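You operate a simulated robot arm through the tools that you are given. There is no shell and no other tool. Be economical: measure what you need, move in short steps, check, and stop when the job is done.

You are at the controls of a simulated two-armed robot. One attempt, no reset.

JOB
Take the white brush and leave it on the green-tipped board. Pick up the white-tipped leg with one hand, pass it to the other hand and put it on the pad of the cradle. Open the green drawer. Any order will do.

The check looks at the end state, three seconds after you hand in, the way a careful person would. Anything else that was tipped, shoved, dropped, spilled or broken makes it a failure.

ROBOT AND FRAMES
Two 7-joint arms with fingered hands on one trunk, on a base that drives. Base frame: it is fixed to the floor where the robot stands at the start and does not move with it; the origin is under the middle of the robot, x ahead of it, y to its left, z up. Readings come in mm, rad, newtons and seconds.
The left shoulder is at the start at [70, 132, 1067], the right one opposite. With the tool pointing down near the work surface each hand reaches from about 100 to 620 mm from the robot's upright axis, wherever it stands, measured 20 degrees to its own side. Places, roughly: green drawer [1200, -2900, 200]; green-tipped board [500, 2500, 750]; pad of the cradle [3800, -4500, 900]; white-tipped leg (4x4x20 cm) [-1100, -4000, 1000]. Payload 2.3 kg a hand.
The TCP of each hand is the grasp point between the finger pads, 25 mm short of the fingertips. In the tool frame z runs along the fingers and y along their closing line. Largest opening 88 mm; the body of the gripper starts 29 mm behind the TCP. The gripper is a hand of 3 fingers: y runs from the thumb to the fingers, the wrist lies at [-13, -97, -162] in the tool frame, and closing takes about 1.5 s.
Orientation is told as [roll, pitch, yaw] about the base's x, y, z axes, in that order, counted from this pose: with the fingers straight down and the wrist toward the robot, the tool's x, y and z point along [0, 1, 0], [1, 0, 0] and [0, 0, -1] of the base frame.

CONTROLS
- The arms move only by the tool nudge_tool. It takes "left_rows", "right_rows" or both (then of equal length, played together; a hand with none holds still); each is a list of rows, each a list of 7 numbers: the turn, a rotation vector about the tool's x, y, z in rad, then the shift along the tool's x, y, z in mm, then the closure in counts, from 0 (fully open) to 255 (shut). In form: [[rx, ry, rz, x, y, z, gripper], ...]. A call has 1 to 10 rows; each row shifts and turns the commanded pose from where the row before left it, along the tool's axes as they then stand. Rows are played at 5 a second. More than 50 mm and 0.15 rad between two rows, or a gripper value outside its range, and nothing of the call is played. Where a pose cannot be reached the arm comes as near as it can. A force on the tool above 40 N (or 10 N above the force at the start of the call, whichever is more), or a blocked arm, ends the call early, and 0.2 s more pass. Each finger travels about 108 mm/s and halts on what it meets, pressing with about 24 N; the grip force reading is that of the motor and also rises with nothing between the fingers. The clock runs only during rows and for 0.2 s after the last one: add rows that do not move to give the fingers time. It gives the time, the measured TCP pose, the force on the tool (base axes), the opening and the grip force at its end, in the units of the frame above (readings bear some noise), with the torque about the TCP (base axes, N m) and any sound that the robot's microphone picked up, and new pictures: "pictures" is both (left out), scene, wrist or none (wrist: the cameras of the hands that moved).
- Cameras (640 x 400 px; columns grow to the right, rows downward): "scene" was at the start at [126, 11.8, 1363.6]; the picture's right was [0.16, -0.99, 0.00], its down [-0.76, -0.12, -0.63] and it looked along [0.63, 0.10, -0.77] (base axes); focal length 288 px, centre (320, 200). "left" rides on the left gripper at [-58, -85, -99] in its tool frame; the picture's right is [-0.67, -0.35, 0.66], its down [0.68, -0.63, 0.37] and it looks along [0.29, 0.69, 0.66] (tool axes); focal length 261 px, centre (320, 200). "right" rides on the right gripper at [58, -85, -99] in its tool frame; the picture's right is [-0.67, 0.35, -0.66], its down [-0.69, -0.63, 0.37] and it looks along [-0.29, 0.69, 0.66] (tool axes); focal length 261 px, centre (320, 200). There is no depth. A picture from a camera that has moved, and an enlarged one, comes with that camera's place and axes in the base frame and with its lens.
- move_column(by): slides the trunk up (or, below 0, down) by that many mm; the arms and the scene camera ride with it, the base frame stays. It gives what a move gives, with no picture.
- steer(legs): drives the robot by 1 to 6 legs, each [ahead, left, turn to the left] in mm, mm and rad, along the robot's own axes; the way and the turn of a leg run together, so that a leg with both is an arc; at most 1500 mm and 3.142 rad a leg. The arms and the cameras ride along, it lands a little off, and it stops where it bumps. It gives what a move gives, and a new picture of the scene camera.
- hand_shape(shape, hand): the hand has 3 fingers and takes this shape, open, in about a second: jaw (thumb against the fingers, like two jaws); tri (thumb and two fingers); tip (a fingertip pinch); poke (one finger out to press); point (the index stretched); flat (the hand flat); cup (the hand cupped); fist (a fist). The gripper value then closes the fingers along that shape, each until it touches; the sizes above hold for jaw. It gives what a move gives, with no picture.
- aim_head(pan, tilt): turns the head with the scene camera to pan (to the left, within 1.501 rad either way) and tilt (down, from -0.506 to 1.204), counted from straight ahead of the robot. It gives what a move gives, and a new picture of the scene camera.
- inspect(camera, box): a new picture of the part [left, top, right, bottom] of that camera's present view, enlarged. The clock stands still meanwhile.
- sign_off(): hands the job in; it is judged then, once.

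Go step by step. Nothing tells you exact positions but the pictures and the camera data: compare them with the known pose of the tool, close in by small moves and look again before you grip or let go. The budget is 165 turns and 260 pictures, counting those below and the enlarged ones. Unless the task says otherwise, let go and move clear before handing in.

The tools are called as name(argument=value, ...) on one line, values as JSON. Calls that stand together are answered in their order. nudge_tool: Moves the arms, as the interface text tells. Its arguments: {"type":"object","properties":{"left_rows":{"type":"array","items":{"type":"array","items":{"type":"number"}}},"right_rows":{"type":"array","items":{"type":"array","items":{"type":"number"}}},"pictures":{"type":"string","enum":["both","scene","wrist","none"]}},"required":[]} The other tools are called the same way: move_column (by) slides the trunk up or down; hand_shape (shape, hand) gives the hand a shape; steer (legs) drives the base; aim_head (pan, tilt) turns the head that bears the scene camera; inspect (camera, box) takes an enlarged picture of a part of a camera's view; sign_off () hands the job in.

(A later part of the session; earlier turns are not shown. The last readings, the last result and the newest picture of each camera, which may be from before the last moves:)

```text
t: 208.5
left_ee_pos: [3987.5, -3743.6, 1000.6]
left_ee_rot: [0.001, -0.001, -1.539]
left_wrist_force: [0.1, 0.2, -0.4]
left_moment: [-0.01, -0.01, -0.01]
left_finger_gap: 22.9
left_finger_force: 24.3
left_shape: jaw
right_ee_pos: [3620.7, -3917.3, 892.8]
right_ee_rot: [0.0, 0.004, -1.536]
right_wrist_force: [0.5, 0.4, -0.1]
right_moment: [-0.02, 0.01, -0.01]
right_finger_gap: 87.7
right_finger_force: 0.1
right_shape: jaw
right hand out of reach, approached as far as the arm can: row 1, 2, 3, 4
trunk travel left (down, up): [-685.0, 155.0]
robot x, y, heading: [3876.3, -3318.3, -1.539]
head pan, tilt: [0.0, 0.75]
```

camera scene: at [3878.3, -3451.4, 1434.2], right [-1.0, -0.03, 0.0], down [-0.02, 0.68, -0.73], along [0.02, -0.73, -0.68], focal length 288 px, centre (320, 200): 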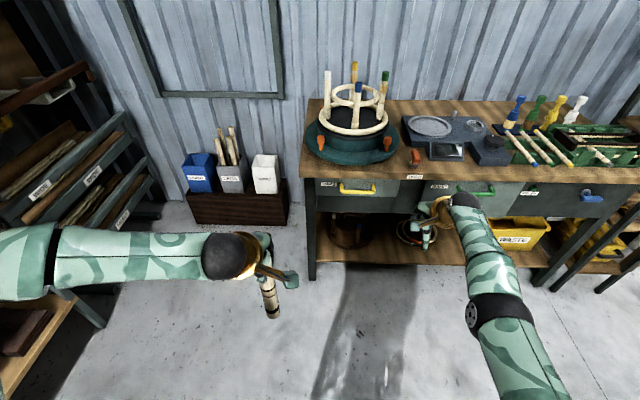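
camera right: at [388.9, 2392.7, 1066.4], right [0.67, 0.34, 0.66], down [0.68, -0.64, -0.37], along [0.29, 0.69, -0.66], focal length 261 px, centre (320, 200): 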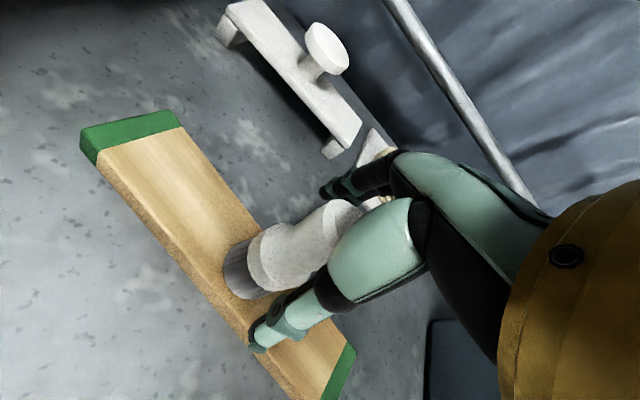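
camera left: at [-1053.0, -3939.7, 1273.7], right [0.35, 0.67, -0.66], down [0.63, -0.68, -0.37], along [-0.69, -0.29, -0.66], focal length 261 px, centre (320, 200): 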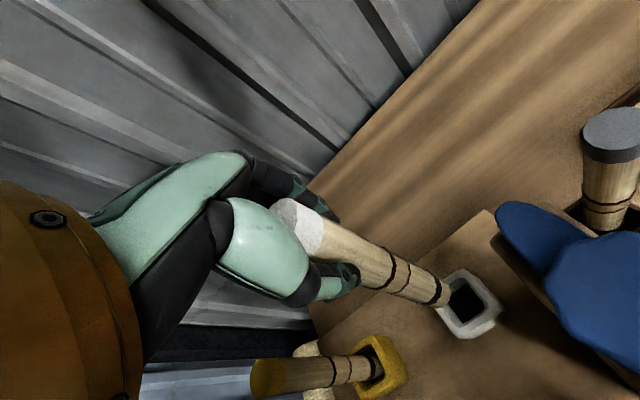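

nudge_tool(right_rows=[[0, 0, 0, 40, 0, 0, 0], [0, 0, 0, 40, -10, 0, 0], [0, 0, 0, 40, -10, 0, 0], [0, 0, 0, 40, -10, 0, 0], [0, 0, 0, 0, 0, 0, 0]], pictures="scene")

```text
t: 209.7
left_ee_pos: [3987.4, -3745.1, 1002.5]
left_ee_rot: [0.001, 0.0, -1.538]
left_wrist_force: [0.5, 0.1, -0.5]
left_moment: [0.02, -0.01, 0.0]
left_finger_gap: 22.9
left_finger_force: 23.6
left_shape: jaw
right_ee_pos: [3783.3, -3916.8, 888.2]
right_ee_rot: [-0.001, 0.005, -1.537]
right_wrist_force: [0.1, 0.3, -0.2]
right_moment: [0.02, 0.0, 0.01]
right_finger_gap: 87.6
right_finger_force: 0.1
right_shape: jaw
right hand out of reach, approached as far as the arm can: row 1, 2, 3, 4
trunk travel left (down, up): [-685.0, 155.0]
robot x, y, heading: [3875.7, -3317.1, -1.541]
head pan, tilt: [0.0, 0.75]
camera scene: at [3877.6, -3451.7, 1434.2], right [-1.0, -0.03, 0.0], down [-0.02, 0.68, -0.73], along [0.02, -0.73, -0.68], focal length 288 px, centre (320, 200)
```

scene: 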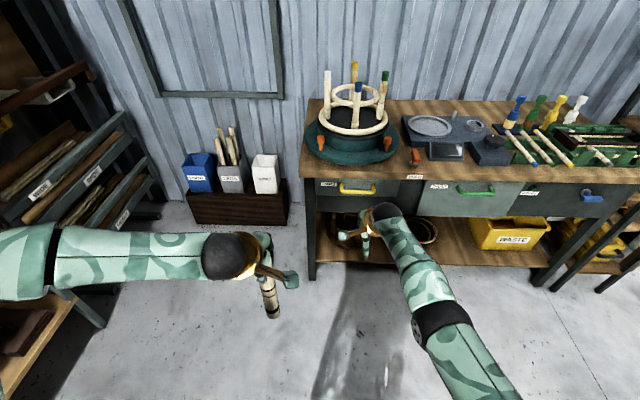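

The right arm is straight at its singularity. I try moving up with a slight inward component, which should flex the elbow.

nudge_tool(right_rows=[[0, 0, 0, 0, -5, -20, 0], [0, 0, 0, 0, -5, -20, 0], [0, 0, 0, 0, -5, -20, 0], [0, 0, 0, 0, -5, -20, 0], [0, 0, 0, 0, -5, -20, 0], [0, 0, 0, 0, -5, -20, 0], [0, 0, 0, 0, 0, 0, 0]], pictures="none")

```text
t: 211.3
left_ee_pos: [3987.7, -3744.2, 1001.7]
left_ee_rot: [0.0, 0.001, -1.539]
left_wrist_force: [-0.9, -0.2, -1.3]
left_moment: [-0.03, 0.01, -0.02]
left_finger_gap: 22.8
left_finger_force: 24.1
left_shape: jaw
right_ee_pos: [3785.5, -3922.4, 1007.9]
right_ee_rot: [0.0, 0.003, -1.538]
right_wrist_force: [0.5, -0.9, -0.1]
right_moment: [0.03, 0.0, -0.02]
right_finger_gap: 87.7
right_finger_force: 0.0
right_shape: jaw
right hand out of reach, approached as far as the arm can: row 1, 2, 3, 4, 5, 6
trunk travel left (down, up): [-685.0, 155.0]
robot x, y, heading: [3873.8, -3321.2, -1.54]
head pan, tilt: [0.0, 0.75]
```

steer(legs=[[90, 0, 0]])

nudge_tool(right_rows=[[0, 0, 0, 0, -30, 0, 0], [0, 0, 0, 0, -30, 0, 0], [0, 0, 0, 0, -30, 0, 0], [0, 0, 0, 0, 0, 0, 0]], pictures="none")

```text
t: 212.4
left_ee_pos: [3989.4, -3830.5, 1002.3]
left_ee_rot: [0.0, -0.004, -1.539]
left_wrist_force: [0.5, 0.4, 0.1]
left_moment: [-0.01, 0.02, 0.0]
left_finger_gap: 23.0
left_finger_force: 24.3
left_shape: jaw
right_ee_pos: [3788.5, -4005.6, 1009.8]
right_ee_rot: [0.001, 0.0, -1.539]
right_wrist_force: [0.1, 1.4, 0.5]
right_moment: [0.02, 0.01, 0.0]
right_finger_gap: 87.7
right_finger_force: 0.0
right_shape: jaw
trunk travel left (down, up): [-685.0, 155.0]
robot x, y, heading: [3876.4, -3404.9, -1.543]
head pan, tilt: [0.0, 0.75]
camera scene: at [3880.8, -3535.9, 1434.5], right [-1.0, -0.03, 0.0], down [-0.02, 0.68, -0.73], along [0.02, -0.73, -0.68], focal length 288 px, centre (320, 200)
```

scene: 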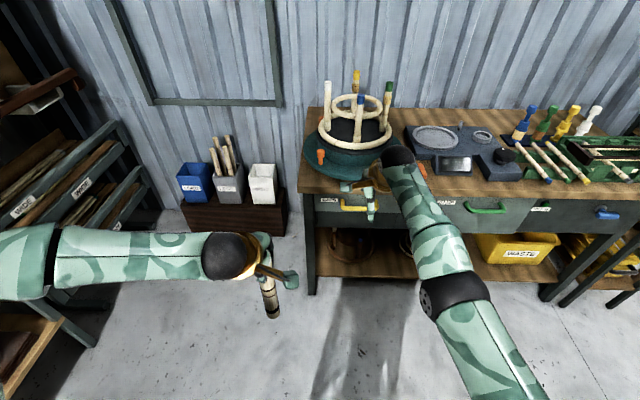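

```text
t: 213.4
left_ee_pos: [3990.4, -3830.7, 1000.5]
left_ee_rot: [0.001, 0.0, -1.539]
left_wrist_force: [-0.9, 0.9, -1.0]
left_moment: [-0.03, 0.0, 0.01]
left_finger_gap: 22.9
left_finger_force: 24.4
left_shape: jaw
right_ee_pos: [3786.4, -4010.0, 1007.7]
right_ee_rot: [0.001, 0.004, -1.538]
right_wrist_force: [1.1, 0.6, 0.5]
right_moment: [0.03, 0.0, 0.02]
right_finger_gap: 88.0
right_finger_force: 0.0
right_shape: jaw
right hand out of reach, approached as far as the arm can: row 1, 2, 3
trunk travel left (down, up): [-685.0, 155.0]
robot x, y, heading: [3879.0, -3410.2, -1.54]
head pan, tilt: [0.0, 0.75]
```

Trying hand yaw changes to free a possible joint limit before retracting.

nudge_tool(right_rows=[[0, 0, 0.14, 0, 0, 0, 0], [0, 0, 0.14, 0, 0, 0, 0], [0, 0, 0.14, 0, 0, 0, 0], [0, 0, 0.14, 0, 0, 0, 0], [0, 0, 0, 0, -30, 0, 0], [0, 0, 0, 0, -30, 0, 0], [0, 0, 0, 0, -30, 0, 0]], pictures="none")

nudge_tool(right_rows=[[0, 0, -0.14, 0, 0, 0, 0], [0, 0, -0.14, 0, 0, 0, 0], [0, 0, -0.14, 0, 0, 0, 0], [0, 0, -0.14, 0, 0, 0, 0], [0, 0, -0.14, 0, 0, 0, 0], [0, 0, -0.14, 0, 0, 0, 0], [0, 0, 0, 0, -30, 0, 0], [0, 0, 0, 0, -30, 0, 0]], pictures="none")

```text
t: 215.0
left_ee_pos: [3990.1, -3833.0, 1000.5]
left_ee_rot: [-0.001, 0.0, -1.539]
left_wrist_force: [0.1, 0.2, -0.4]
left_moment: [0.05, 0.0, 0.02]
left_finger_gap: 23.0
left_finger_force: 24.1
left_shape: jaw
right_ee_pos: [3840.7, -3967.7, 1011.5]
right_ee_rot: [-0.004, 0.003, -2.101]
right_wrist_force: [0.2, 0.8, 0.4]
right_moment: [-0.02, -0.05, -0.01]
right_finger_gap: 87.6
right_finger_force: 0.1
right_shape: jaw
right hand out of reach, approached as far as the arm can: row 2, 3, 4, 5, 6, 7
trunk travel left (down, up): [-685.0, 155.0]
robot x, y, heading: [3872.7, -3403.9, -1.543]
head pan, tilt: [0.0, 0.75]
```

```text
t: 216.8
left_ee_pos: [3989.0, -3831.3, 1000.5]
left_ee_rot: [0.001, 0.001, -1.539]
left_wrist_force: [0.4, 0.4, -0.6]
left_moment: [0.02, 0.01, 0.01]
left_finger_gap: 22.8
left_finger_force: 23.7
left_shape: jaw
right_ee_pos: [3850.6, -3992.1, 1014.9]
right_ee_rot: [0.0, 0.003, -1.258]
right_wrist_force: [-0.1, 0.5, 0.5]
right_moment: [0.02, -0.01, -0.01]
right_finger_gap: 87.8
right_finger_force: 0.0
right_shape: jaw
right hand out of reach, approached as far as the arm can: row 1, 2, 3, 4, 7, 8
trunk travel left (down, up): [-685.0, 155.0]
robot x, y, heading: [3878.7, -3406.3, -1.542]
head pan, tilt: [0.0, 0.75]
```

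aim_head(pan=-0.7, tilt=1.0)

aim_head(pan=0.7, tilt=1.0)

```text
t: 217.9
left_ee_pos: [3990.2, -3831.6, 1000.6]
left_ee_rot: [0.001, 0.001, -1.541]
left_wrist_force: [-0.2, -0.8, -0.7]
left_moment: [0.02, -0.02, 0.0]
left_finger_gap: 22.9
left_finger_force: 24.0
left_shape: jaw
right_ee_pos: [3849.4, -3992.7, 1014.1]
right_ee_rot: [-0.001, 0.004, -1.258]
right_wrist_force: [-0.9, 0.0, -0.6]
right_moment: [0.0, -0.02, 0.01]
right_finger_gap: 87.9
right_finger_force: 0.2
right_shape: jaw
trunk travel left (down, up): [-685.0, 155.0]
robot x, y, heading: [3875.9, -3405.5, -1.544]
head pan, tilt: [-0.7, 1.0]
camera scene: at [3835.2, -3511.2, 1415.1], right [-0.78, 0.62, 0.0], down [0.52, 0.66, -0.54], along [-0.34, -0.42, -0.84], focal length 288 px, centre (320, 200)
```

scene: 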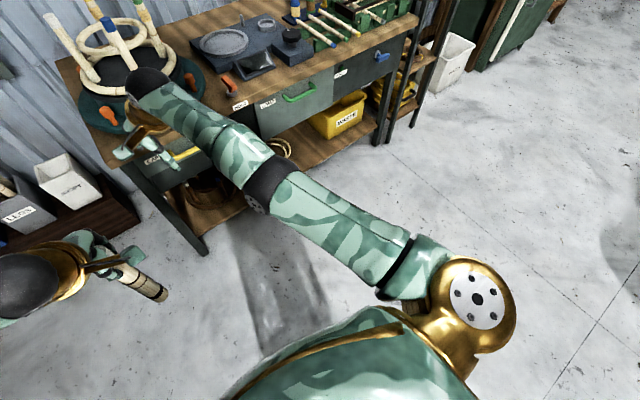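

```text
t: 219.4
left_ee_pos: [3989.7, -3831.9, 1000.6]
left_ee_rot: [-0.001, 0.0, -1.539]
left_wrist_force: [-0.4, 0.8, -1.1]
left_moment: [-0.01, -0.01, 0.02]
left_finger_gap: 22.9
left_finger_force: 23.7
left_shape: jaw
right_ee_pos: [3849.1, -3992.2, 1013.6]
right_ee_rot: [0.001, 0.004, -1.26]
right_wrist_force: [-0.4, 0.5, -1.0]
right_moment: [-0.03, 0.0, -0.02]
right_finger_gap: 88.0
right_finger_force: 0.1
right_shape: jaw
trunk travel left (down, up): [-685.0, 155.0]
robot x, y, heading: [3881.6, -3408.6, -1.541]
head pan, tilt: [0.7, 1.0]
camera scene: at [3924.8, -3508.4, 1415.0], right [-0.75, -0.67, 0.0], down [-0.56, 0.63, -0.54], along [0.36, -0.4, -0.84], focal length 288 px, centre (320, 200)
```

scene: 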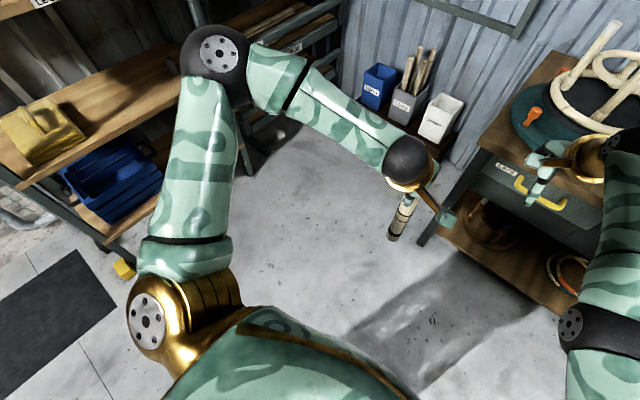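

nudge_tool(right_rows=[[0, 0, 0, 0, -8, 25, 0], [0, 0, 0, 0, -8, 25, 0], [0, 0, 0, 0, -8, 25, 0], [0, 0, 0, 0, -8, 25, 0], [0, 0, 0, 0, -8, 25, 0], [0, 0, 0, 0, -8, 25, 0], [0, 0, 0, 0, -8, 25, 0], [0, 0, 0, 0, -8, 25, 0]], pictures="none")

```text
t: 221.2
left_ee_pos: [3990.7, -3833.5, 1000.5]
left_ee_rot: [0.001, 0.0, -1.539]
left_wrist_force: [0.9, -0.1, -1.3]
left_moment: [-0.01, 0.01, 0.01]
left_finger_gap: 22.7
left_finger_force: 23.8
left_shape: jaw
right_ee_pos: [3839.6, -3969.6, 810.9]
right_ee_rot: [-0.001, 0.003, -1.258]
right_wrist_force: [1.3, -0.5, -0.8]
right_moment: [-0.01, 0.03, 0.02]
right_finger_gap: 88.1
right_finger_force: 0.1
right_shape: jaw
right hand out of reach, approached as far as the arm can: row 1, 2, 3, 4, 5, 7
trunk travel left (down, up): [-685.0, 155.0]
robot x, y, heading: [3878.8, -3407.0, -1.544]
head pan, tilt: [0.7, 1.0]
```

nudge_tool(right_rows=[[0, 0, 0, 0, -48, -10, 0], [0, 0, 0, 0, -48, -10, 0], [0, 0, 0, 0, -48, -10, 0], [0, 0, 0, 0, -48, -10, 0], [0, 0, 0, 0, 0, 0, 0], [0, 0, 0, 0, 0, 0, 0], [0, 0, 0, 0, 0, 0, 0], [0, 0, 0, 0, 0, 0, 0], [0, 0, 0, 0, 0, 0, 0], [0, 0, 0, 0, 0, 0, 0]], pictures="scene")

```text
t: 223.4
left_ee_pos: [3990.3, -3832.7, 1000.8]
left_ee_rot: [0.0, 0.0, -1.537]
left_wrist_force: [-0.3, -0.4, -0.9]
left_moment: [0.0, 0.01, -0.01]
left_finger_gap: 22.8
left_finger_force: 24.0
left_shape: jaw
right_ee_pos: [3781.3, -3788.2, 851.6]
right_ee_rot: [0.001, 0.004, -1.257]
right_wrist_force: [-0.6, -0.1, -0.1]
right_moment: [-0.01, 0.01, -0.01]
right_finger_gap: 88.1
right_finger_force: 0.0
right_shape: jaw
right hand out of reach, approached as far as the arm can: row 1
trunk travel left (down, up): [-685.0, 155.0]
robot x, y, heading: [3876.1, -3405.8, -1.539]
head pan, tilt: [0.7, 1.0]
camera scene: at [3924.8, -3508.2, 1415.1], right [-0.74, -0.67, 0.0], down [-0.56, 0.63, -0.54], along [0.36, -0.4, -0.84], focal length 288 px, centre (320, 200)
```

scene: 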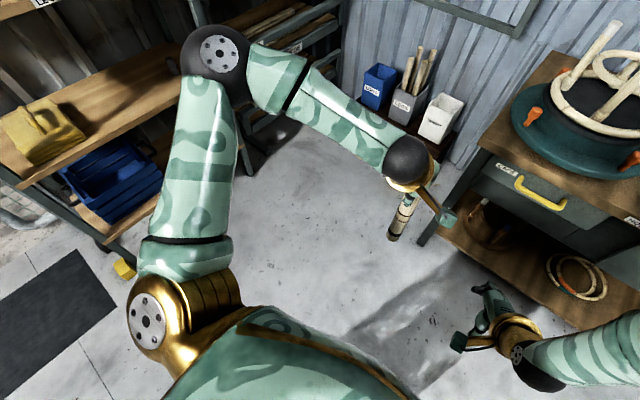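

Freed. Now I bring the right hand to its waiting place on the right and start rolling the left hand so the leg goes horizontal.

nudge_tool(right_rows=[[0, 0, 0.141, -30, 0, 0, 0], [0, 0, 0.141, -30, 10, 0, 0], [0, 0, 0, -30, 13, -30, 0], [0, 0, 0, -30, 13, -30, 0], [0, 0, 0, -25, 13, -30, 0], [0, 0, 0, 0, 0, -30, 0], [0, 0, 0, 0, 0, -25, 0]], left_rows=[[0, 0, 0, 0, 0, 0, 255], [0, -0.14, 0, 0, 0, 0, 255], [0, -0.14, 0, 0, 0, 0, 255], [0, -0.14, 0, 0, 0, 0, 255], [0, -0.14, 0, 0, 0, 0, 255], [0, -0.14, 0, 0, 0, 0, 255], [0, -0.14, 0, 0, 0, 0, 255]], pictures="none")

aim_head(pan=0.0, tilt=0.9)

```text
t: 225.0
left_ee_pos: [3990.9, -3831.4, 1000.9]
left_ee_rot: [-0.843, -0.002, -1.541]
left_wrist_force: [0.4, 0.6, -0.9]
left_moment: [-0.01, -0.05, 0.01]
left_finger_gap: 22.6
left_finger_force: 24.0
left_shape: jaw
right_ee_pos: [3640.9, -3852.5, 997.5]
right_ee_rot: [-0.001, 0.005, -1.541]
right_wrist_force: [0.0, -0.2, -0.1]
right_moment: [0.02, -0.01, 0.02]
right_finger_gap: 87.8
right_finger_force: 0.0
right_shape: jaw
trunk travel left (down, up): [-685.0, 155.0]
robot x, y, heading: [3875.3, -3406.7, -1.538]
head pan, tilt: [0.7, 1.0]
```

```text
t: 226.1
left_ee_pos: [3989.5, -3831.9, 1000.7]
left_ee_rot: [-0.841, -0.003, -1.539]
left_wrist_force: [-0.1, 0.8, -0.9]
left_moment: [0.0, -0.03, 0.01]
left_finger_gap: 22.7
left_finger_force: 23.8
left_shape: jaw
right_ee_pos: [3640.9, -3852.8, 996.5]
right_ee_rot: [0.0, 0.003, -1.54]
right_wrist_force: [-0.5, -0.4, -1.1]
right_moment: [-0.02, -0.01, 0.0]
right_finger_gap: 88.0
right_finger_force: 0.0
right_shape: jaw
trunk travel left (down, up): [-685.0, 155.0]
robot x, y, heading: [3874.2, -3405.8, -1.538]
head pan, tilt: [0.0, 0.901]
camera scene: at [3880.8, -3531.7, 1422.3], right [-1.0, -0.03, 0.0], down [-0.02, 0.78, -0.62], along [0.02, -0.62, -0.78], focal length 288 px, centre (320, 200)
```

scene: 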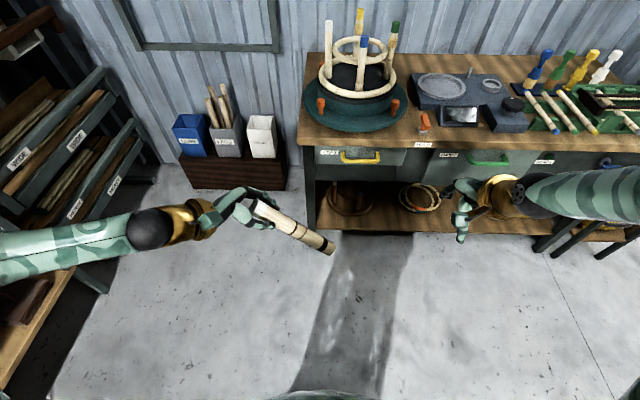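

Rolling works. Finish the left roll and roll the right hand to face it.

nudge_tool(left_rows=[[0, -0.146, 0, 0, 0, 0, 255], [0, -0.146, 0, 0, 0, 0, 255], [0, -0.146, 0, 0, 0, 0, 255], [0, -0.146, 0, 0, 0, 0, 255], [0, -0.146, 0, 0, 0, 0, 255], [0, 0, 0, 0, 0, 0, 255], [0, 0, 0, 0, 0, 0, 255], [0, 0, 0, 0, 0, 0, 255], [0, 0, 0, 0, 0, 0, 255], [0, 0, 0, 0, 0, 0, 255]], right_rows=[[0, 0.149, 0, 0, 0, 0, 0], [0, 0.149, 0, 0, 0, 0, 0], [0, 0.149, 0, 0, 0, 0, 0], [0, 0.149, 0, 0, 0, 0, 0], [0, 0.149, 0, 0, 0, 0, 0], [0, 0.149, 0, 0, 0, 0, 0], [0, 0.149, 0, 0, 0, 0, 0], [0, 0.149, 0, 0, 0, 0, 0], [0, 0.149, 0, 0, 0, 0, 0], [0, 0.149, 0, 0, 0, 0, 0]])

```text
t: 228.3
left_ee_pos: [3989.3, -3833.4, 999.6]
left_ee_rot: [-1.57, 0.0, -1.54]
left_wrist_force: [0.2, 0.8, -1.4]
left_moment: [0.0, -0.03, 0.01]
left_finger_gap: 22.7
left_finger_force: 24.2
left_shape: jaw
right_ee_pos: [3639.8, -3853.9, 996.9]
right_ee_rot: [1.491, 0.0, -1.541]
right_wrist_force: [-0.3, -0.2, 0.0]
right_moment: [0.01, 0.0, 0.01]
right_finger_gap: 87.7
right_finger_force: 0.1
right_shape: jaw
trunk travel left (down, up): [-685.0, 155.0]
robot x, y, heading: [3877.1, -3402.9, -1.542]
head pan, tilt: [0.0, 0.901]
camera scene: at [3880.3, -3532.3, 1422.2], right [-1.0, -0.03, 0.0], down [-0.02, 0.78, -0.62], along [0.02, -0.62, -0.78], focal length 288 px, centre (320, 200)
camera right: at [3543.9, -3773.4, 1061.6], right [-0.7, -0.37, -0.62], down [0.29, 0.64, -0.71], along [0.66, -0.68, -0.34], focal length 261 px, centre (320, 200)
camera left: at [4086.8, -3744.2, 1057.9], right [-0.67, 0.33, 0.67], down [-0.38, 0.62, -0.69], along [-0.64, -0.71, -0.29], focal length 261 px, centre (320, 200)
```

scene: 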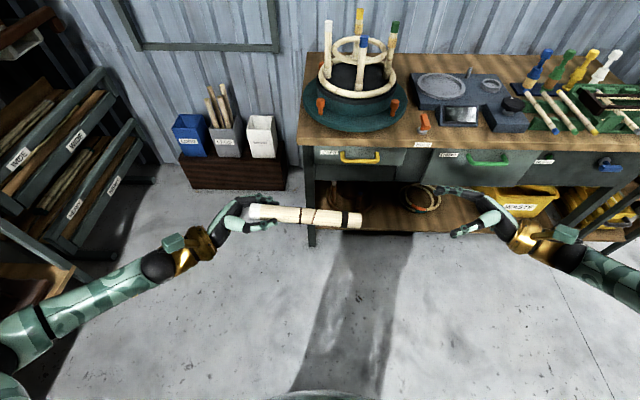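
right: 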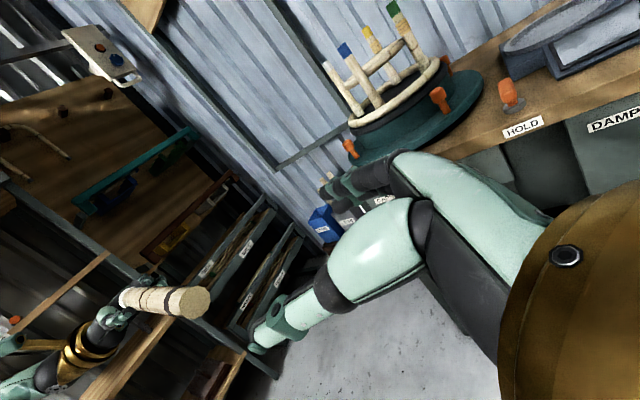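
left: 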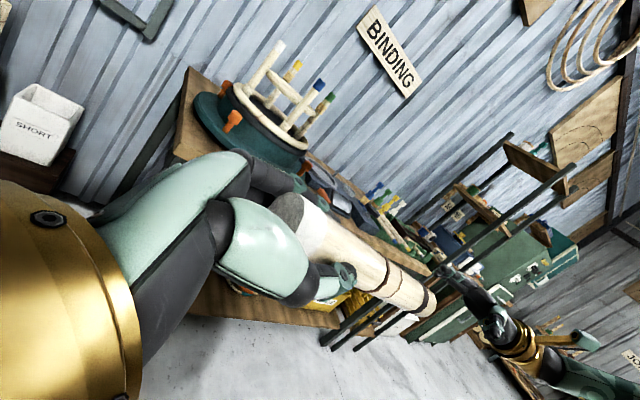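

The leg is horizontal with its free end at about (3808, -3829, 990). I align the right hand with its axis and approach half-way.

nudge_tool(right_rows=[[0, 0.13, 0, 0, 0, 0, 0], [0, 0, 0, -5, -18, 0, 0], [0, 0, 0, 0, 0, 40, 0], [0, 0, 0, 0, 0, 40, 0], [0, 0, 0, 0, 0, 20, 0], [0, 0, 0, 0, 0, 0, 0]])

inspect(camera="scene", box=[220, 150, 540, 290])

```text
t: 229.7
left_ee_pos: [3989.4, -3832.4, 1001.5]
left_ee_rot: [-1.57, 0.0, -1.539]
left_wrist_force: [-0.7, 0.3, -0.6]
left_moment: [0.0, -0.01, 0.0]
left_finger_gap: 22.9
left_finger_force: 23.8
left_shape: jaw
right_ee_pos: [3739.4, -3831.7, 996.5]
right_ee_rot: [1.62, 0.003, -1.543]
right_wrist_force: [0.7, 0.4, -0.3]
right_moment: [0.02, 0.0, 0.01]
right_finger_gap: 88.1
right_finger_force: 0.2
right_shape: jaw
trunk travel left (down, up): [-685.0, 155.0]
robot x, y, heading: [3878.4, -3404.3, -1.534]
head pan, tilt: [0.0, 0.901]
camera scene: at [3880.4, -3531.8, 1422.3], right [-1.0, -0.03, 0.0], down [-0.02, 0.78, -0.62], along [0.02, -0.62, -0.78], focal length 288 px, centre (320, 200)
camera right: at [3635.7, -3751.8, 1049.2], right [-0.61, -0.36, -0.7], down [0.38, 0.64, -0.66], along [0.69, -0.67, -0.25], focal length 261 px, centre (320, 200)
```

scene: 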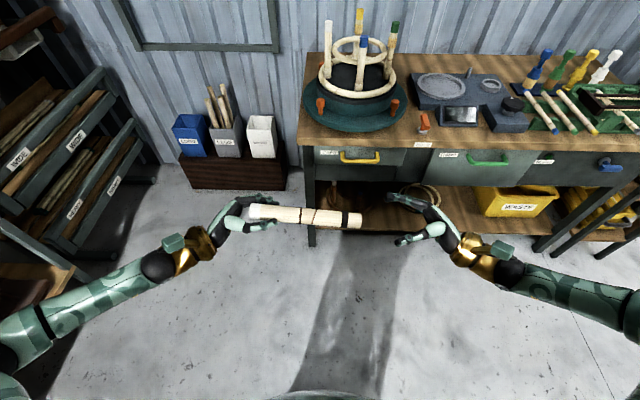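
right: 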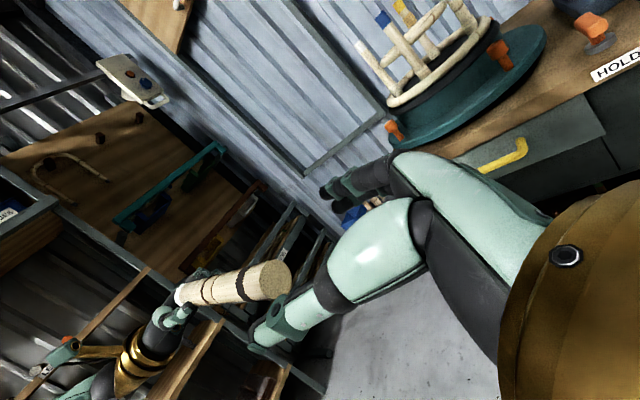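

```text
2.00 times, centred on (380, 220) of scene
camera zoom: at [3880.4, -3531.8, 1422.3], right [-1.0, -0.03, 0.0], down [-0.02, 0.78, -0.62], along [0.02, -0.62, -0.78], focal length 576 px, centre (200, 160)
```

zoom: 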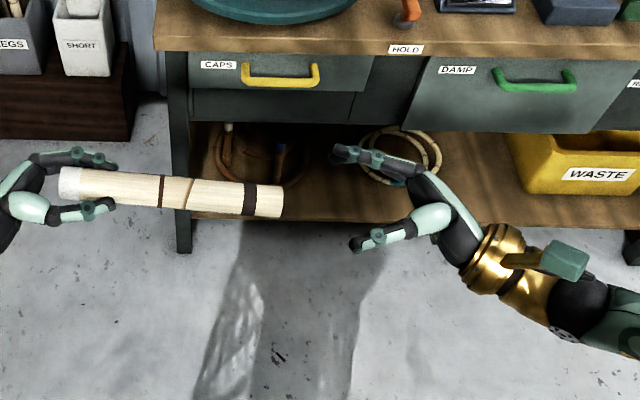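

nudge_tool(right_rows=[[0, 0, 0, -10, 0, 0, 0], [0, 0, 0, 0, 0, 35, 0], [0, 0, 0, 0, 0, 35, 0], [0, 0, 0, 0, 0, 20, 0], [0, 0, 0, 0, 0, 0, 0]], pictures="wrist")

inspect(camera="scene", box=[240, 170, 480, 270])

inspect(camera="left", box=[240, 180, 560, 380])

```text
t: 230.9
left_ee_pos: [3989.3, -3831.6, 1000.3]
left_ee_rot: [-1.571, -0.001, -1.539]
left_wrist_force: [-0.3, -0.4, -0.7]
left_moment: [-0.01, -0.08, -0.01]
left_finger_gap: 22.6
left_finger_force: 24.1
left_shape: jaw
right_ee_pos: [3828.9, -3829.2, 992.1]
right_ee_rot: [1.62, 0.003, -1.54]
right_wrist_force: [-0.7, -0.7, 0.1]
right_moment: [0.01, -0.01, -0.01]
right_finger_gap: 87.9
right_finger_force: 0.0
right_shape: jaw
trunk travel left (down, up): [-685.0, 155.0]
robot x, y, heading: [3871.3, -3403.3, -1.542]
head pan, tilt: [0.0, 0.901]
camera right: at [3725.6, -3748.7, 1044.2], right [-0.61, -0.36, -0.7], down [0.38, 0.64, -0.66], along [0.69, -0.67, -0.25], focal length 261 px, centre (320, 200)
```

right: 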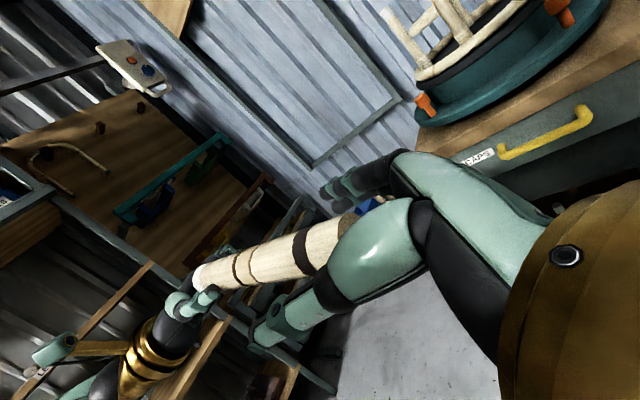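

```text
2.67 times, centred on (360, 220) of scene
camera zoom: at [3880.4, -3531.7, 1422.3], right [-1.0, -0.03, 0.0], down [-0.02, 0.78, -0.62], along [0.02, -0.62, -0.78], focal length 768 px, centre (213, 147)
```

zoom: 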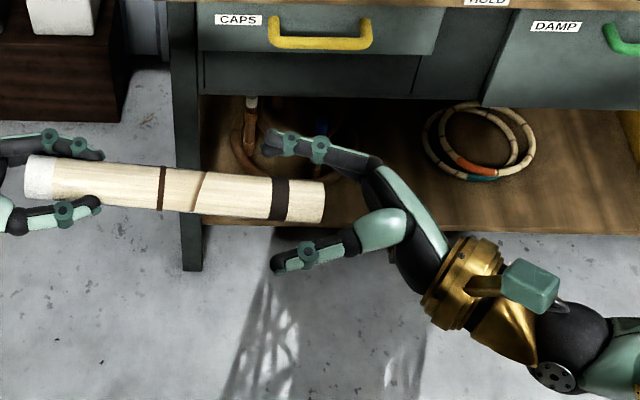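

```text
2.00 times, centred on (400, 280) of left
camera zoom: at [4086.9, -3743.7, 1058.1], right [-0.67, 0.33, 0.67], down [-0.38, 0.62, -0.69], along [-0.64, -0.71, -0.29], focal length 521 px, centre (160, 40)
```

zoom: 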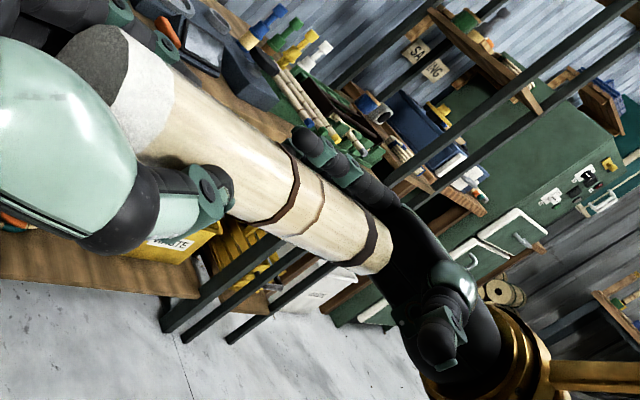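

The free end is 36 mm inside the right fingers. Closing the right hand.

nudge_tool(right_rows=[[0, 0, 0, 0, 0, 2, 60], [0, 0, 0, 0, 0, 0, 110], [0, 0, 0, 0, 0, 0, 150], [0, 0, 0, 0, 0, 0, 190], [0, 0, 0, 0, 0, 0, 225], [0, 0, 0, 0, 0, 0, 255], [0, 0, 0, 0, 0, 0, 255], [0, 0, 0, 0, 0, 0, 255], [0, 0, 0, 0, 0, 0, 255]], pictures="scene")

inspect(camera="scene", box=[240, 170, 480, 270])

```text
t: 232.9
left_ee_pos: [3989.1, -3831.2, 1001.5]
left_ee_rot: [-1.572, 0.0, -1.542]
left_wrist_force: [-1.4, 0.5, -0.7]
left_moment: [0.01, -0.09, -0.12]
left_finger_gap: 22.9
left_finger_force: 24.0
left_shape: jaw
right_ee_pos: [3830.6, -3829.7, 992.3]
right_ee_rot: [1.619, 0.004, -1.54]
right_wrist_force: [1.5, -0.2, 0.4]
right_moment: [0.03, 0.0, -0.09]
right_finger_gap: 21.3
right_finger_force: 24.2
right_shape: jaw
trunk travel left (down, up): [-685.0, 155.0]
robot x, y, heading: [3879.3, -3405.9, -1.542]
head pan, tilt: [0.0, 0.901]
camera scene: at [3880.6, -3531.8, 1422.3], right [-1.0, -0.03, 0.0], down [-0.02, 0.78, -0.62], along [0.02, -0.62, -0.78], focal length 288 px, centre (320, 200)
```

scene: 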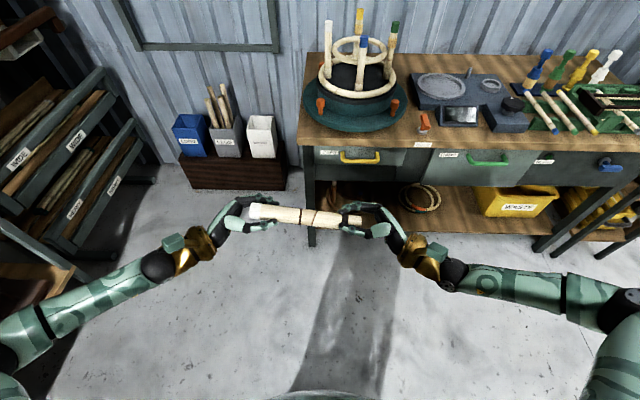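

```text
2.67 times, centred on (360, 220) of scene
camera zoom: at [3880.6, -3531.8, 1422.3], right [-1.0, -0.03, 0.0], down [-0.02, 0.78, -0.62], along [0.02, -0.62, -0.78], focal length 768 px, centre (213, 147)
```

zoom: 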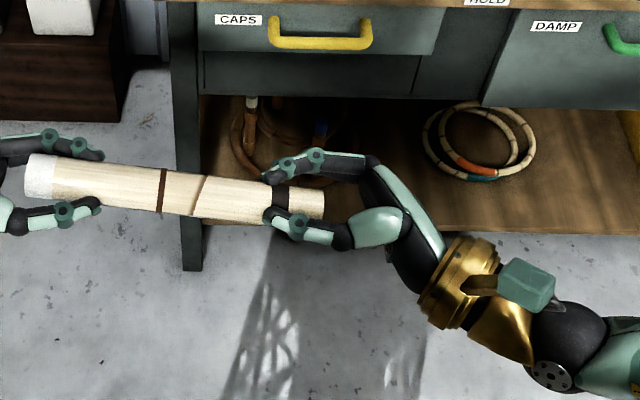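

Both hands hold it. The left lets go and withdraws along its finger axis.

nudge_tool(left_rows=[[0, 0, 0, 0, 0, 0, 150], [0, 0, 0, 0, 0, 0, 80], [0, 0, 0, 0, 0, 0, 0], [0, 0, 0, 0, 0, 0, 0], [0, 0, 0, 0, 0, 0, 0], [0, 0, 0, 0, 0, -20, 0], [0, 0, 0, 0, 0, -40, 0], [0, 0, 0, 0, 0, -40, 0], [0, 0, 0, 0, 0, 0, 0]], right_rows=[[0, 0, 0, 0, 0, 0, 255], [0, 0, 0, 0, 0, 0, 255], [0, 0, 0, 0, 0, 0, 255], [0, 0, 0, 0, 0, 0, 255], [0, 0, 0, 0, 0, 0, 255], [0, 0, 0, 0, 0, 0, 255], [0, 0, 0, 0, 0, 0, 255], [0, 0, 0, 0, 0, 0, 255], [0, 0, 0, 0, 0, 0, 255]], pictures="scene")

```text
t: 234.9
left_ee_pos: [4090.4, -3830.1, 1001.8]
left_ee_rot: [-1.572, 0.002, -1.54]
left_wrist_force: [-0.2, -1.1, -0.4]
left_moment: [0.0, 0.01, -0.01]
left_finger_gap: 87.8
left_finger_force: 0.1
left_shape: jaw
right_ee_pos: [3830.8, -3830.0, 992.0]
right_ee_rot: [1.62, 0.003, -1.54]
right_wrist_force: [0.4, -0.1, 0.5]
right_moment: [0.02, 0.06, -0.02]
right_finger_gap: 21.3
right_finger_force: 24.6
right_shape: jaw
trunk travel left (down, up): [-685.0, 155.0]
robot x, y, heading: [3877.7, -3406.9, -1.539]
head pan, tilt: [0.0, 0.901]
camera scene: at [3880.2, -3531.9, 1422.3], right [-1.0, -0.03, 0.0], down [-0.02, 0.78, -0.62], along [0.02, -0.62, -0.78], focal length 288 px, centre (320, 200)
```

scene: 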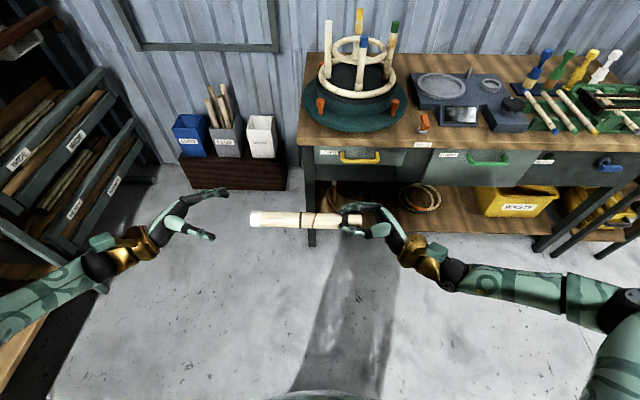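

Hand-over done. Rotating both hands back to pointing down.

nudge_tool(right_rows=[[0, -0.148, 0, 0, 0, 0, 255], [0, -0.148, 0, 0, 0, 0, 255], [0, -0.148, 0, 0, 0, 0, 255], [0, -0.148, 0, 0, 0, 0, 255], [0, -0.148, 0, 0, 0, 0, 255], [0, -0.148, 0, 0, 0, 0, 255], [0, -0.148, 0, 0, 0, 0, 255], [0, -0.148, 0, 0, 0, 0, 255], [0, -0.148, 0, 0, 0, 0, 255], [0, -0.148, 0, 0, 0, 0, 255]], left_rows=[[0, 0.148, 0, 0, 0, 0, 0], [0, 0.148, 0, 0, 0, 0, 0], [0, 0.148, 0, 0, 0, 0, 0], [0, 0.148, 0, 0, 0, 0, 0], [0, 0.148, 0, 0, 0, 0, 0], [0, 0.148, 0, 0, 0, 0, 0], [0, 0.148, 0, 0, 0, 0, 0], [0, 0.148, 0, 0, 0, 0, 0], [0, 0.148, 0, 0, 0, 0, 0], [0, 0.148, 0, 0, 0, 0, 0]], pictures="none")

nudge_tool(right_rows=[[0, -0.138, 0, -20, 0, 0, 255], [0, 0, 0, -30, 0, 0, 255], [0, 0, 0, -30, 0, 0, 255], [0, 0, 0, 0, 0, 0, 255]], left_rows=[[0, 0.091, 0, 0, 0, 0, 0], [0, 0, 0, 0, -30, 0, 0], [0, 0, 0, 0, -30, 0, 0], [0, 0, 0, 0, 0, 0, 0]], pictures="both")

```text
t: 237.1
left_ee_pos: [4089.2, -3828.4, 1000.2]
left_ee_rot: [-0.087, -0.003, -1.54]
left_wrist_force: [-0.1, 0.1, 0.1]
left_moment: [-0.03, -0.04, -0.01]
left_finger_gap: 87.9
left_finger_force: 0.0
left_shape: jaw
right_ee_pos: [3827.2, -3832.9, 994.2]
right_ee_rot: [0.16, 0.002, -1.556]
right_wrist_force: [0.4, 0.6, -0.1]
right_moment: [0.05, 0.0, 0.0]
right_finger_gap: 20.5
right_finger_force: 24.4
right_shape: jaw
trunk travel left (down, up): [-685.0, 155.0]
robot x, y, heading: [3876.3, -3406.6, -1.54]
head pan, tilt: [0.0, 0.901]
```

```text
t: 238.1
left_ee_pos: [4089.0, -3767.3, 1000.7]
left_ee_rot: [0.001, -0.001, -1.54]
left_wrist_force: [0.4, 0.3, -0.1]
left_moment: [-0.01, 0.0, 0.0]
left_finger_gap: 87.9
left_finger_force: 0.0
left_shape: jaw
right_ee_pos: [3750.9, -3834.1, 992.5]
right_ee_rot: [0.022, -0.006, -1.552]
right_wrist_force: [0.1, -0.3, 0.5]
right_moment: [-0.01, 0.01, 0.02]
right_finger_gap: 20.1
right_finger_force: 24.1
right_shape: jaw
trunk travel left (down, up): [-685.0, 155.0]
robot x, y, heading: [3876.1, -3409.2, -1.541]
head pan, tilt: [0.0, 0.901]
camera scene: at [3880.8, -3532.5, 1422.2], right [-1.0, -0.03, 0.0], down [-0.02, 0.78, -0.62], along [0.02, -0.62, -0.78], focal length 288 px, centre (320, 200)
camera right: at [3805.4, -3748.7, 1091.5], right [-0.68, -0.36, 0.64], down [-0.69, 0.61, -0.38], along [-0.26, -0.7, -0.66], focal length 261 px, centre (320, 200)
camera left: at [4028.4, -3685.1, 1098.9], right [-0.68, 0.33, -0.66], down [0.67, 0.65, -0.37], along [0.31, -0.69, -0.66], focal length 261 px, centre (320, 200)
```

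scene: 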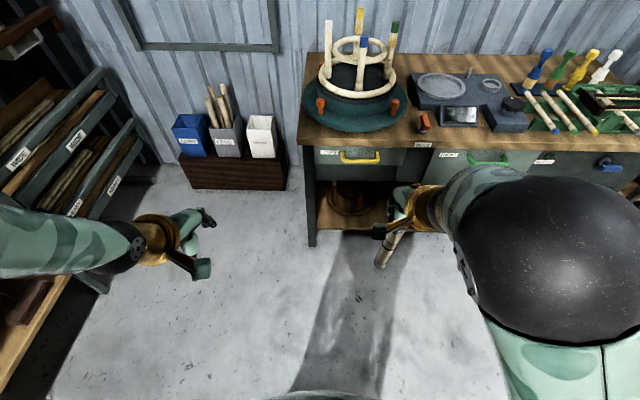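
right: 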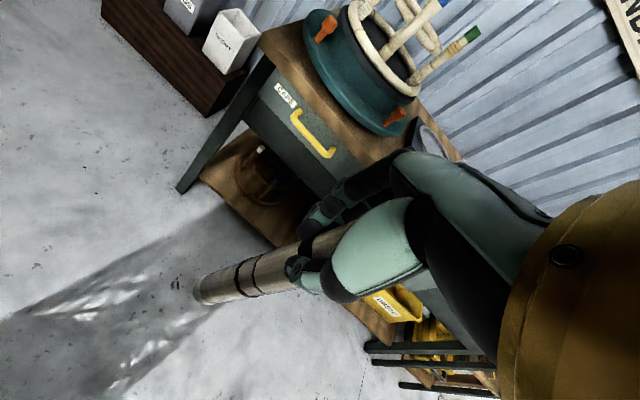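
left: 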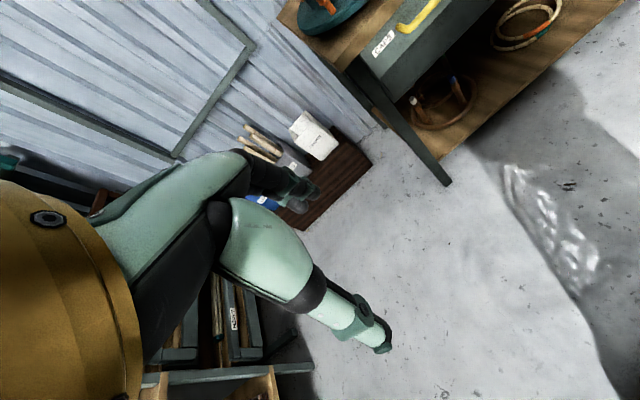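

The leg hangs straight below the right hand (tip ≈ 176 mm below TCP). I raise the trunk and drive nearer for a good look at the cradle.

move_column(by=150)

steer(legs=[[250, 45, 0]])

aim_head(pan=-0.15, tilt=0.75)

inspect(camera="right", box=[0, 0, 640, 400])

inspect(camera="left", box=[0, 0, 640, 400])

```text
t: 239.9
left_ee_pos: [4088.4, -3767.2, 1150.4]
left_ee_rot: [0.001, 0.0, -1.54]
left_wrist_force: [0.1, -0.3, 0.5]
left_moment: [-0.01, 0.0, -0.03]
left_finger_gap: 87.7
left_finger_force: 0.0
left_shape: jaw
right_ee_pos: [3751.4, -3833.4, 1138.4]
right_ee_rot: [0.023, 0.002, -1.553]
right_wrist_force: [1.0, -0.4, -0.8]
right_moment: [0.04, 0.0, 0.03]
right_finger_gap: 20.5
right_finger_force: 24.2
right_shape: jaw
trunk travel left (down, up): [-835.0, 5.0]
robot x, y, heading: [3878.5, -3406.0, -1.539]
head pan, tilt: [0.0, 0.901]
```

```text
t: 241.7
left_ee_pos: [4138.3, -4014.2, 1152.5]
left_ee_rot: [0.002, -0.002, -1.545]
left_wrist_force: [0.3, 0.0, 0.1]
left_moment: [-0.02, -0.02, 0.04]
left_finger_gap: 87.6
left_finger_force: 0.0
left_shape: jaw
right_ee_pos: [3801.5, -4077.2, 1140.5]
right_ee_rot: [0.025, 0.0, -1.558]
right_wrist_force: [0.5, -0.3, -1.2]
right_moment: [-0.01, -0.03, 0.0]
right_finger_gap: 20.3
right_finger_force: 24.4
right_shape: jaw
trunk travel left (down, up): [-835.0, 5.0]
robot x, y, heading: [3927.9, -3652.1, -1.547]
head pan, tilt: [0.0, 0.901]
camera scene: at [3931.5, -3775.2, 1572.6], right [-1.0, -0.03, 0.0], down [-0.02, 0.78, -0.62], along [0.02, -0.62, -0.78], focal length 288 px, centre (320, 200)
```

scene: 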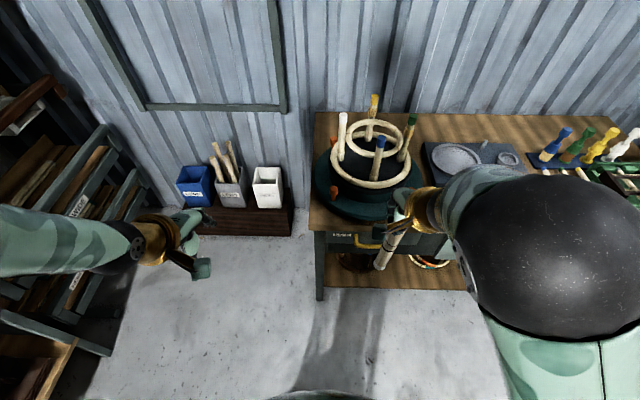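

```text
t: 242.4
left_ee_pos: [4138.9, -4015.6, 1151.1]
left_ee_rot: [0.002, -0.002, -1.547]
left_wrist_force: [0.5, -0.1, -0.1]
left_moment: [0.0, 0.01, -0.02]
left_finger_gap: 87.7
left_finger_force: 0.0
left_shape: jaw
right_ee_pos: [3801.2, -4080.0, 1139.4]
right_ee_rot: [0.035, 0.001, -1.559]
right_wrist_force: [-0.6, -0.3, -0.6]
right_moment: [0.0, -0.02, 0.02]
right_finger_gap: 20.8
right_finger_force: 24.1
right_shape: jaw
trunk travel left (down, up): [-835.0, 5.0]
robot x, y, heading: [3928.4, -3648.9, -1.545]
head pan, tilt: [-0.15, 0.75]
camera scene: at [3920.0, -3785.5, 1584.2], right [-0.99, 0.12, 0.0], down [0.08, 0.68, -0.73], along [-0.09, -0.73, -0.68], focal length 288 px, centre (320, 200)
```

scene: 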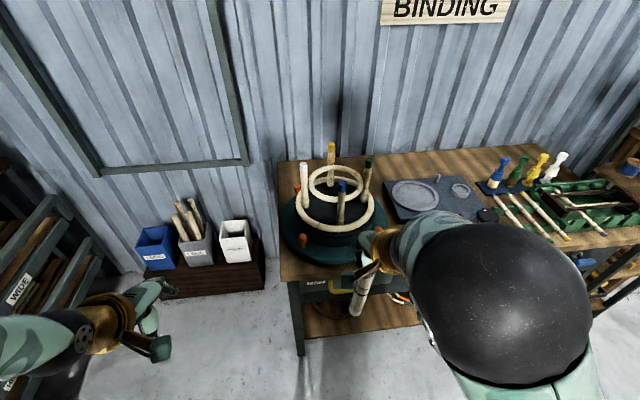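

```text
1.00 times, centred on (320, 200) of right (not enlarged: the box is as wide or as high as the picture)
camera zoom: at [3855.0, -3995.4, 1240.9], right [-0.69, -0.36, 0.63], down [-0.68, 0.62, -0.39], along [-0.26, -0.7, -0.67], focal length 261 px, centre (320, 200)
```

zoom: 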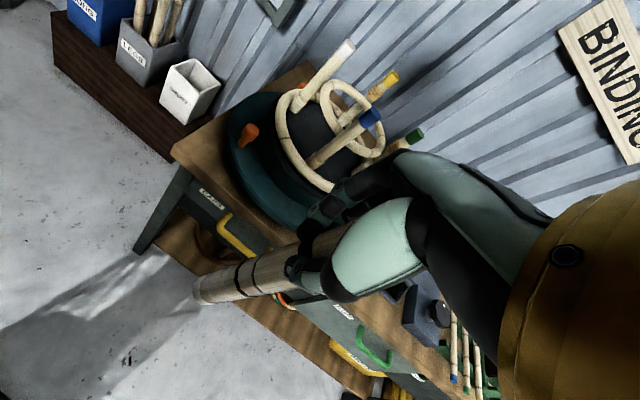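

```text
1.00 times, centred on (320, 200) of left (not enlarged: the box is as wide or as high as the picture)
camera zoom: at [4079.3, -3932.4, 1249.2], right [-0.68, 0.33, -0.66], down [0.67, 0.65, -0.37], along [0.3, -0.69, -0.66], focal length 261 px, centre (320, 200)
```

zoom: 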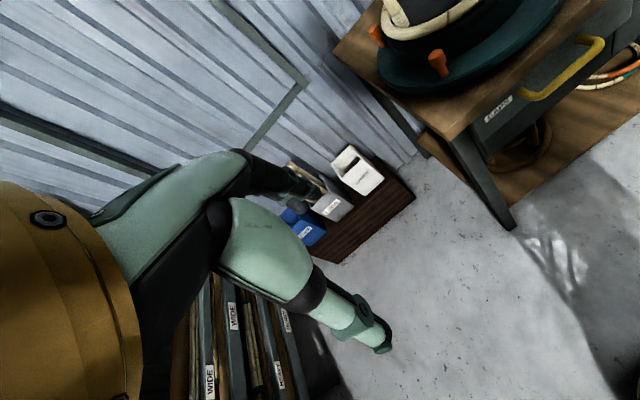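

inspect(camera="scene", box=[270, 130, 400, 270])

inspect(camera="right", box=[210, 30, 440, 240])

```text
2.86 times, centred on (335, 200) of scene
camera zoom: at [3920.0, -3785.5, 1584.2], right [-0.99, 0.12, 0.0], down [0.08, 0.68, -0.73], along [-0.09, -0.73, -0.68], focal length 823 px, centre (277, 200)
```

zoom: 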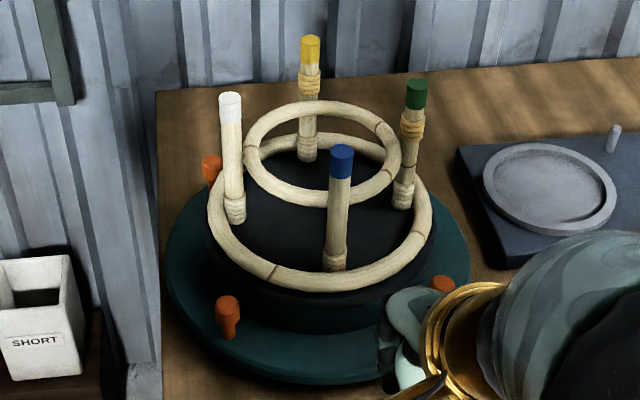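

```text
1.90 times, centred on (325, 135) of right
camera zoom: at [3855.0, -3995.4, 1240.9], right [-0.69, -0.36, 0.63], down [-0.68, 0.62, -0.39], along [-0.26, -0.7, -0.67], focal length 496 px, centre (310, 324)
```

zoom: 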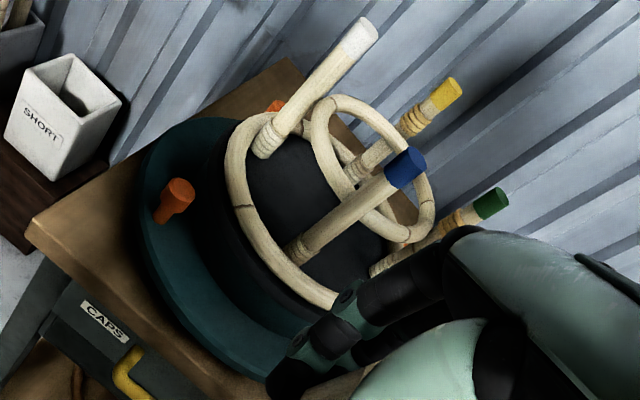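

Cradle solved: centre ≈ (3783, -4497), pad z ≈ 900, leg tops 1071, brace ring ≈ 990. I'll raise the leg, shift right, drive in, then enter diagonally between the blue and green legs.

nudge_tool(right_rows=[[0, -0.03, 0, -35, 0, -15, 255], [0, 0, 0, -35, 0, -20, 255], [0, 0, 0, -35, 0, -20, 255], [0, 0, 0, -15, 0, -5, 255], [0, 0, 0, 0, 0, 0, 255]], pictures="none")

```text
t: 243.6
left_ee_pos: [4137.9, -4015.7, 1151.9]
left_ee_rot: [0.002, 0.001, -1.545]
left_wrist_force: [0.3, 0.1, -0.2]
left_moment: [-0.01, -0.01, 0.01]
left_finger_gap: 87.9
left_finger_force: 0.1
left_shape: jaw
right_ee_pos: [3679.2, -4081.5, 1199.4]
right_ee_rot: [-0.007, 0.002, -1.558]
right_wrist_force: [0.0, 0.7, -0.2]
right_moment: [0.03, -0.05, 0.01]
right_finger_gap: 20.3
right_finger_force: 24.3
right_shape: jaw
trunk travel left (down, up): [-835.0, 5.0]
robot x, y, heading: [3927.8, -3655.3, -1.542]
head pan, tilt: [-0.15, 0.75]
```

steer(legs=[[200, -27, 0], [90, 0, 0]])

inspect(camera="right", box=[0, 0, 640, 400])

```text
t: 245.9
left_ee_pos: [4119.5, -4295.3, 1155.0]
left_ee_rot: [0.002, -0.012, -1.541]
left_wrist_force: [0.2, 0.0, 0.5]
left_moment: [-0.02, -0.03, 0.01]
left_finger_gap: 87.5
left_finger_force: 0.1
left_shape: jaw
right_ee_pos: [3660.6, -4360.3, 1204.6]
right_ee_rot: [-0.008, -0.01, -1.554]
right_wrist_force: [-0.3, 0.8, -0.6]
right_moment: [0.03, -0.04, -0.01]
right_finger_gap: 20.3
right_finger_force: 23.8
right_shape: jaw
trunk travel left (down, up): [-835.0, 5.0]
robot x, y, heading: [3908.3, -3946.9, -1.54]
head pan, tilt: [-0.15, 0.75]
camera scene: at [3900.5, -4059.9, 1585.7], right [-0.99, 0.12, 0.0], down [0.08, 0.67, -0.74], along [-0.09, -0.73, -0.67], focal length 288 px, centre (320, 200)
```

scene: 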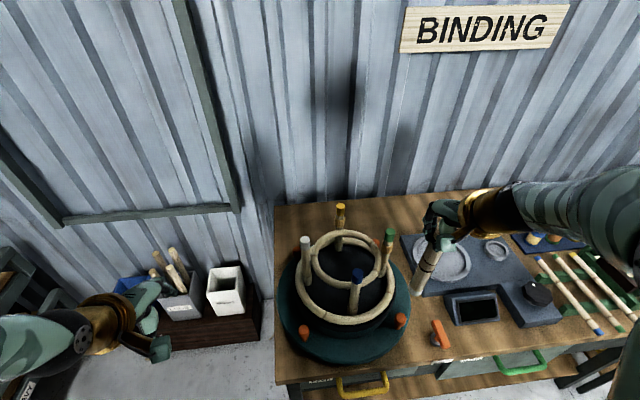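

```text
1.00 times, centred on (320, 200) of right (not enlarged: the box is as wide or as high as the picture)
camera zoom: at [3718.9, -4274.2, 1302.9], right [-0.66, -0.35, 0.66], down [-0.7, 0.62, -0.37], along [-0.28, -0.71, -0.65], focal length 261 px, centre (320, 200)
```

zoom: 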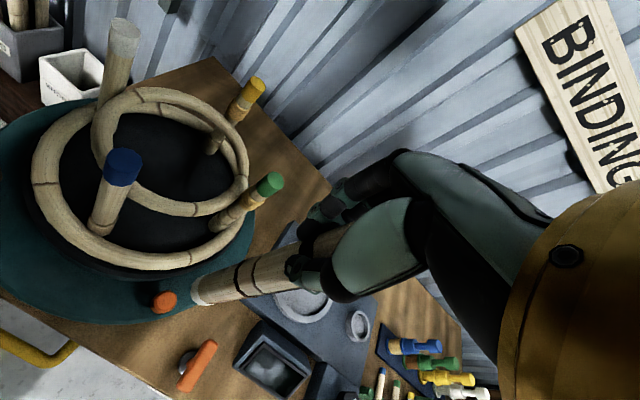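

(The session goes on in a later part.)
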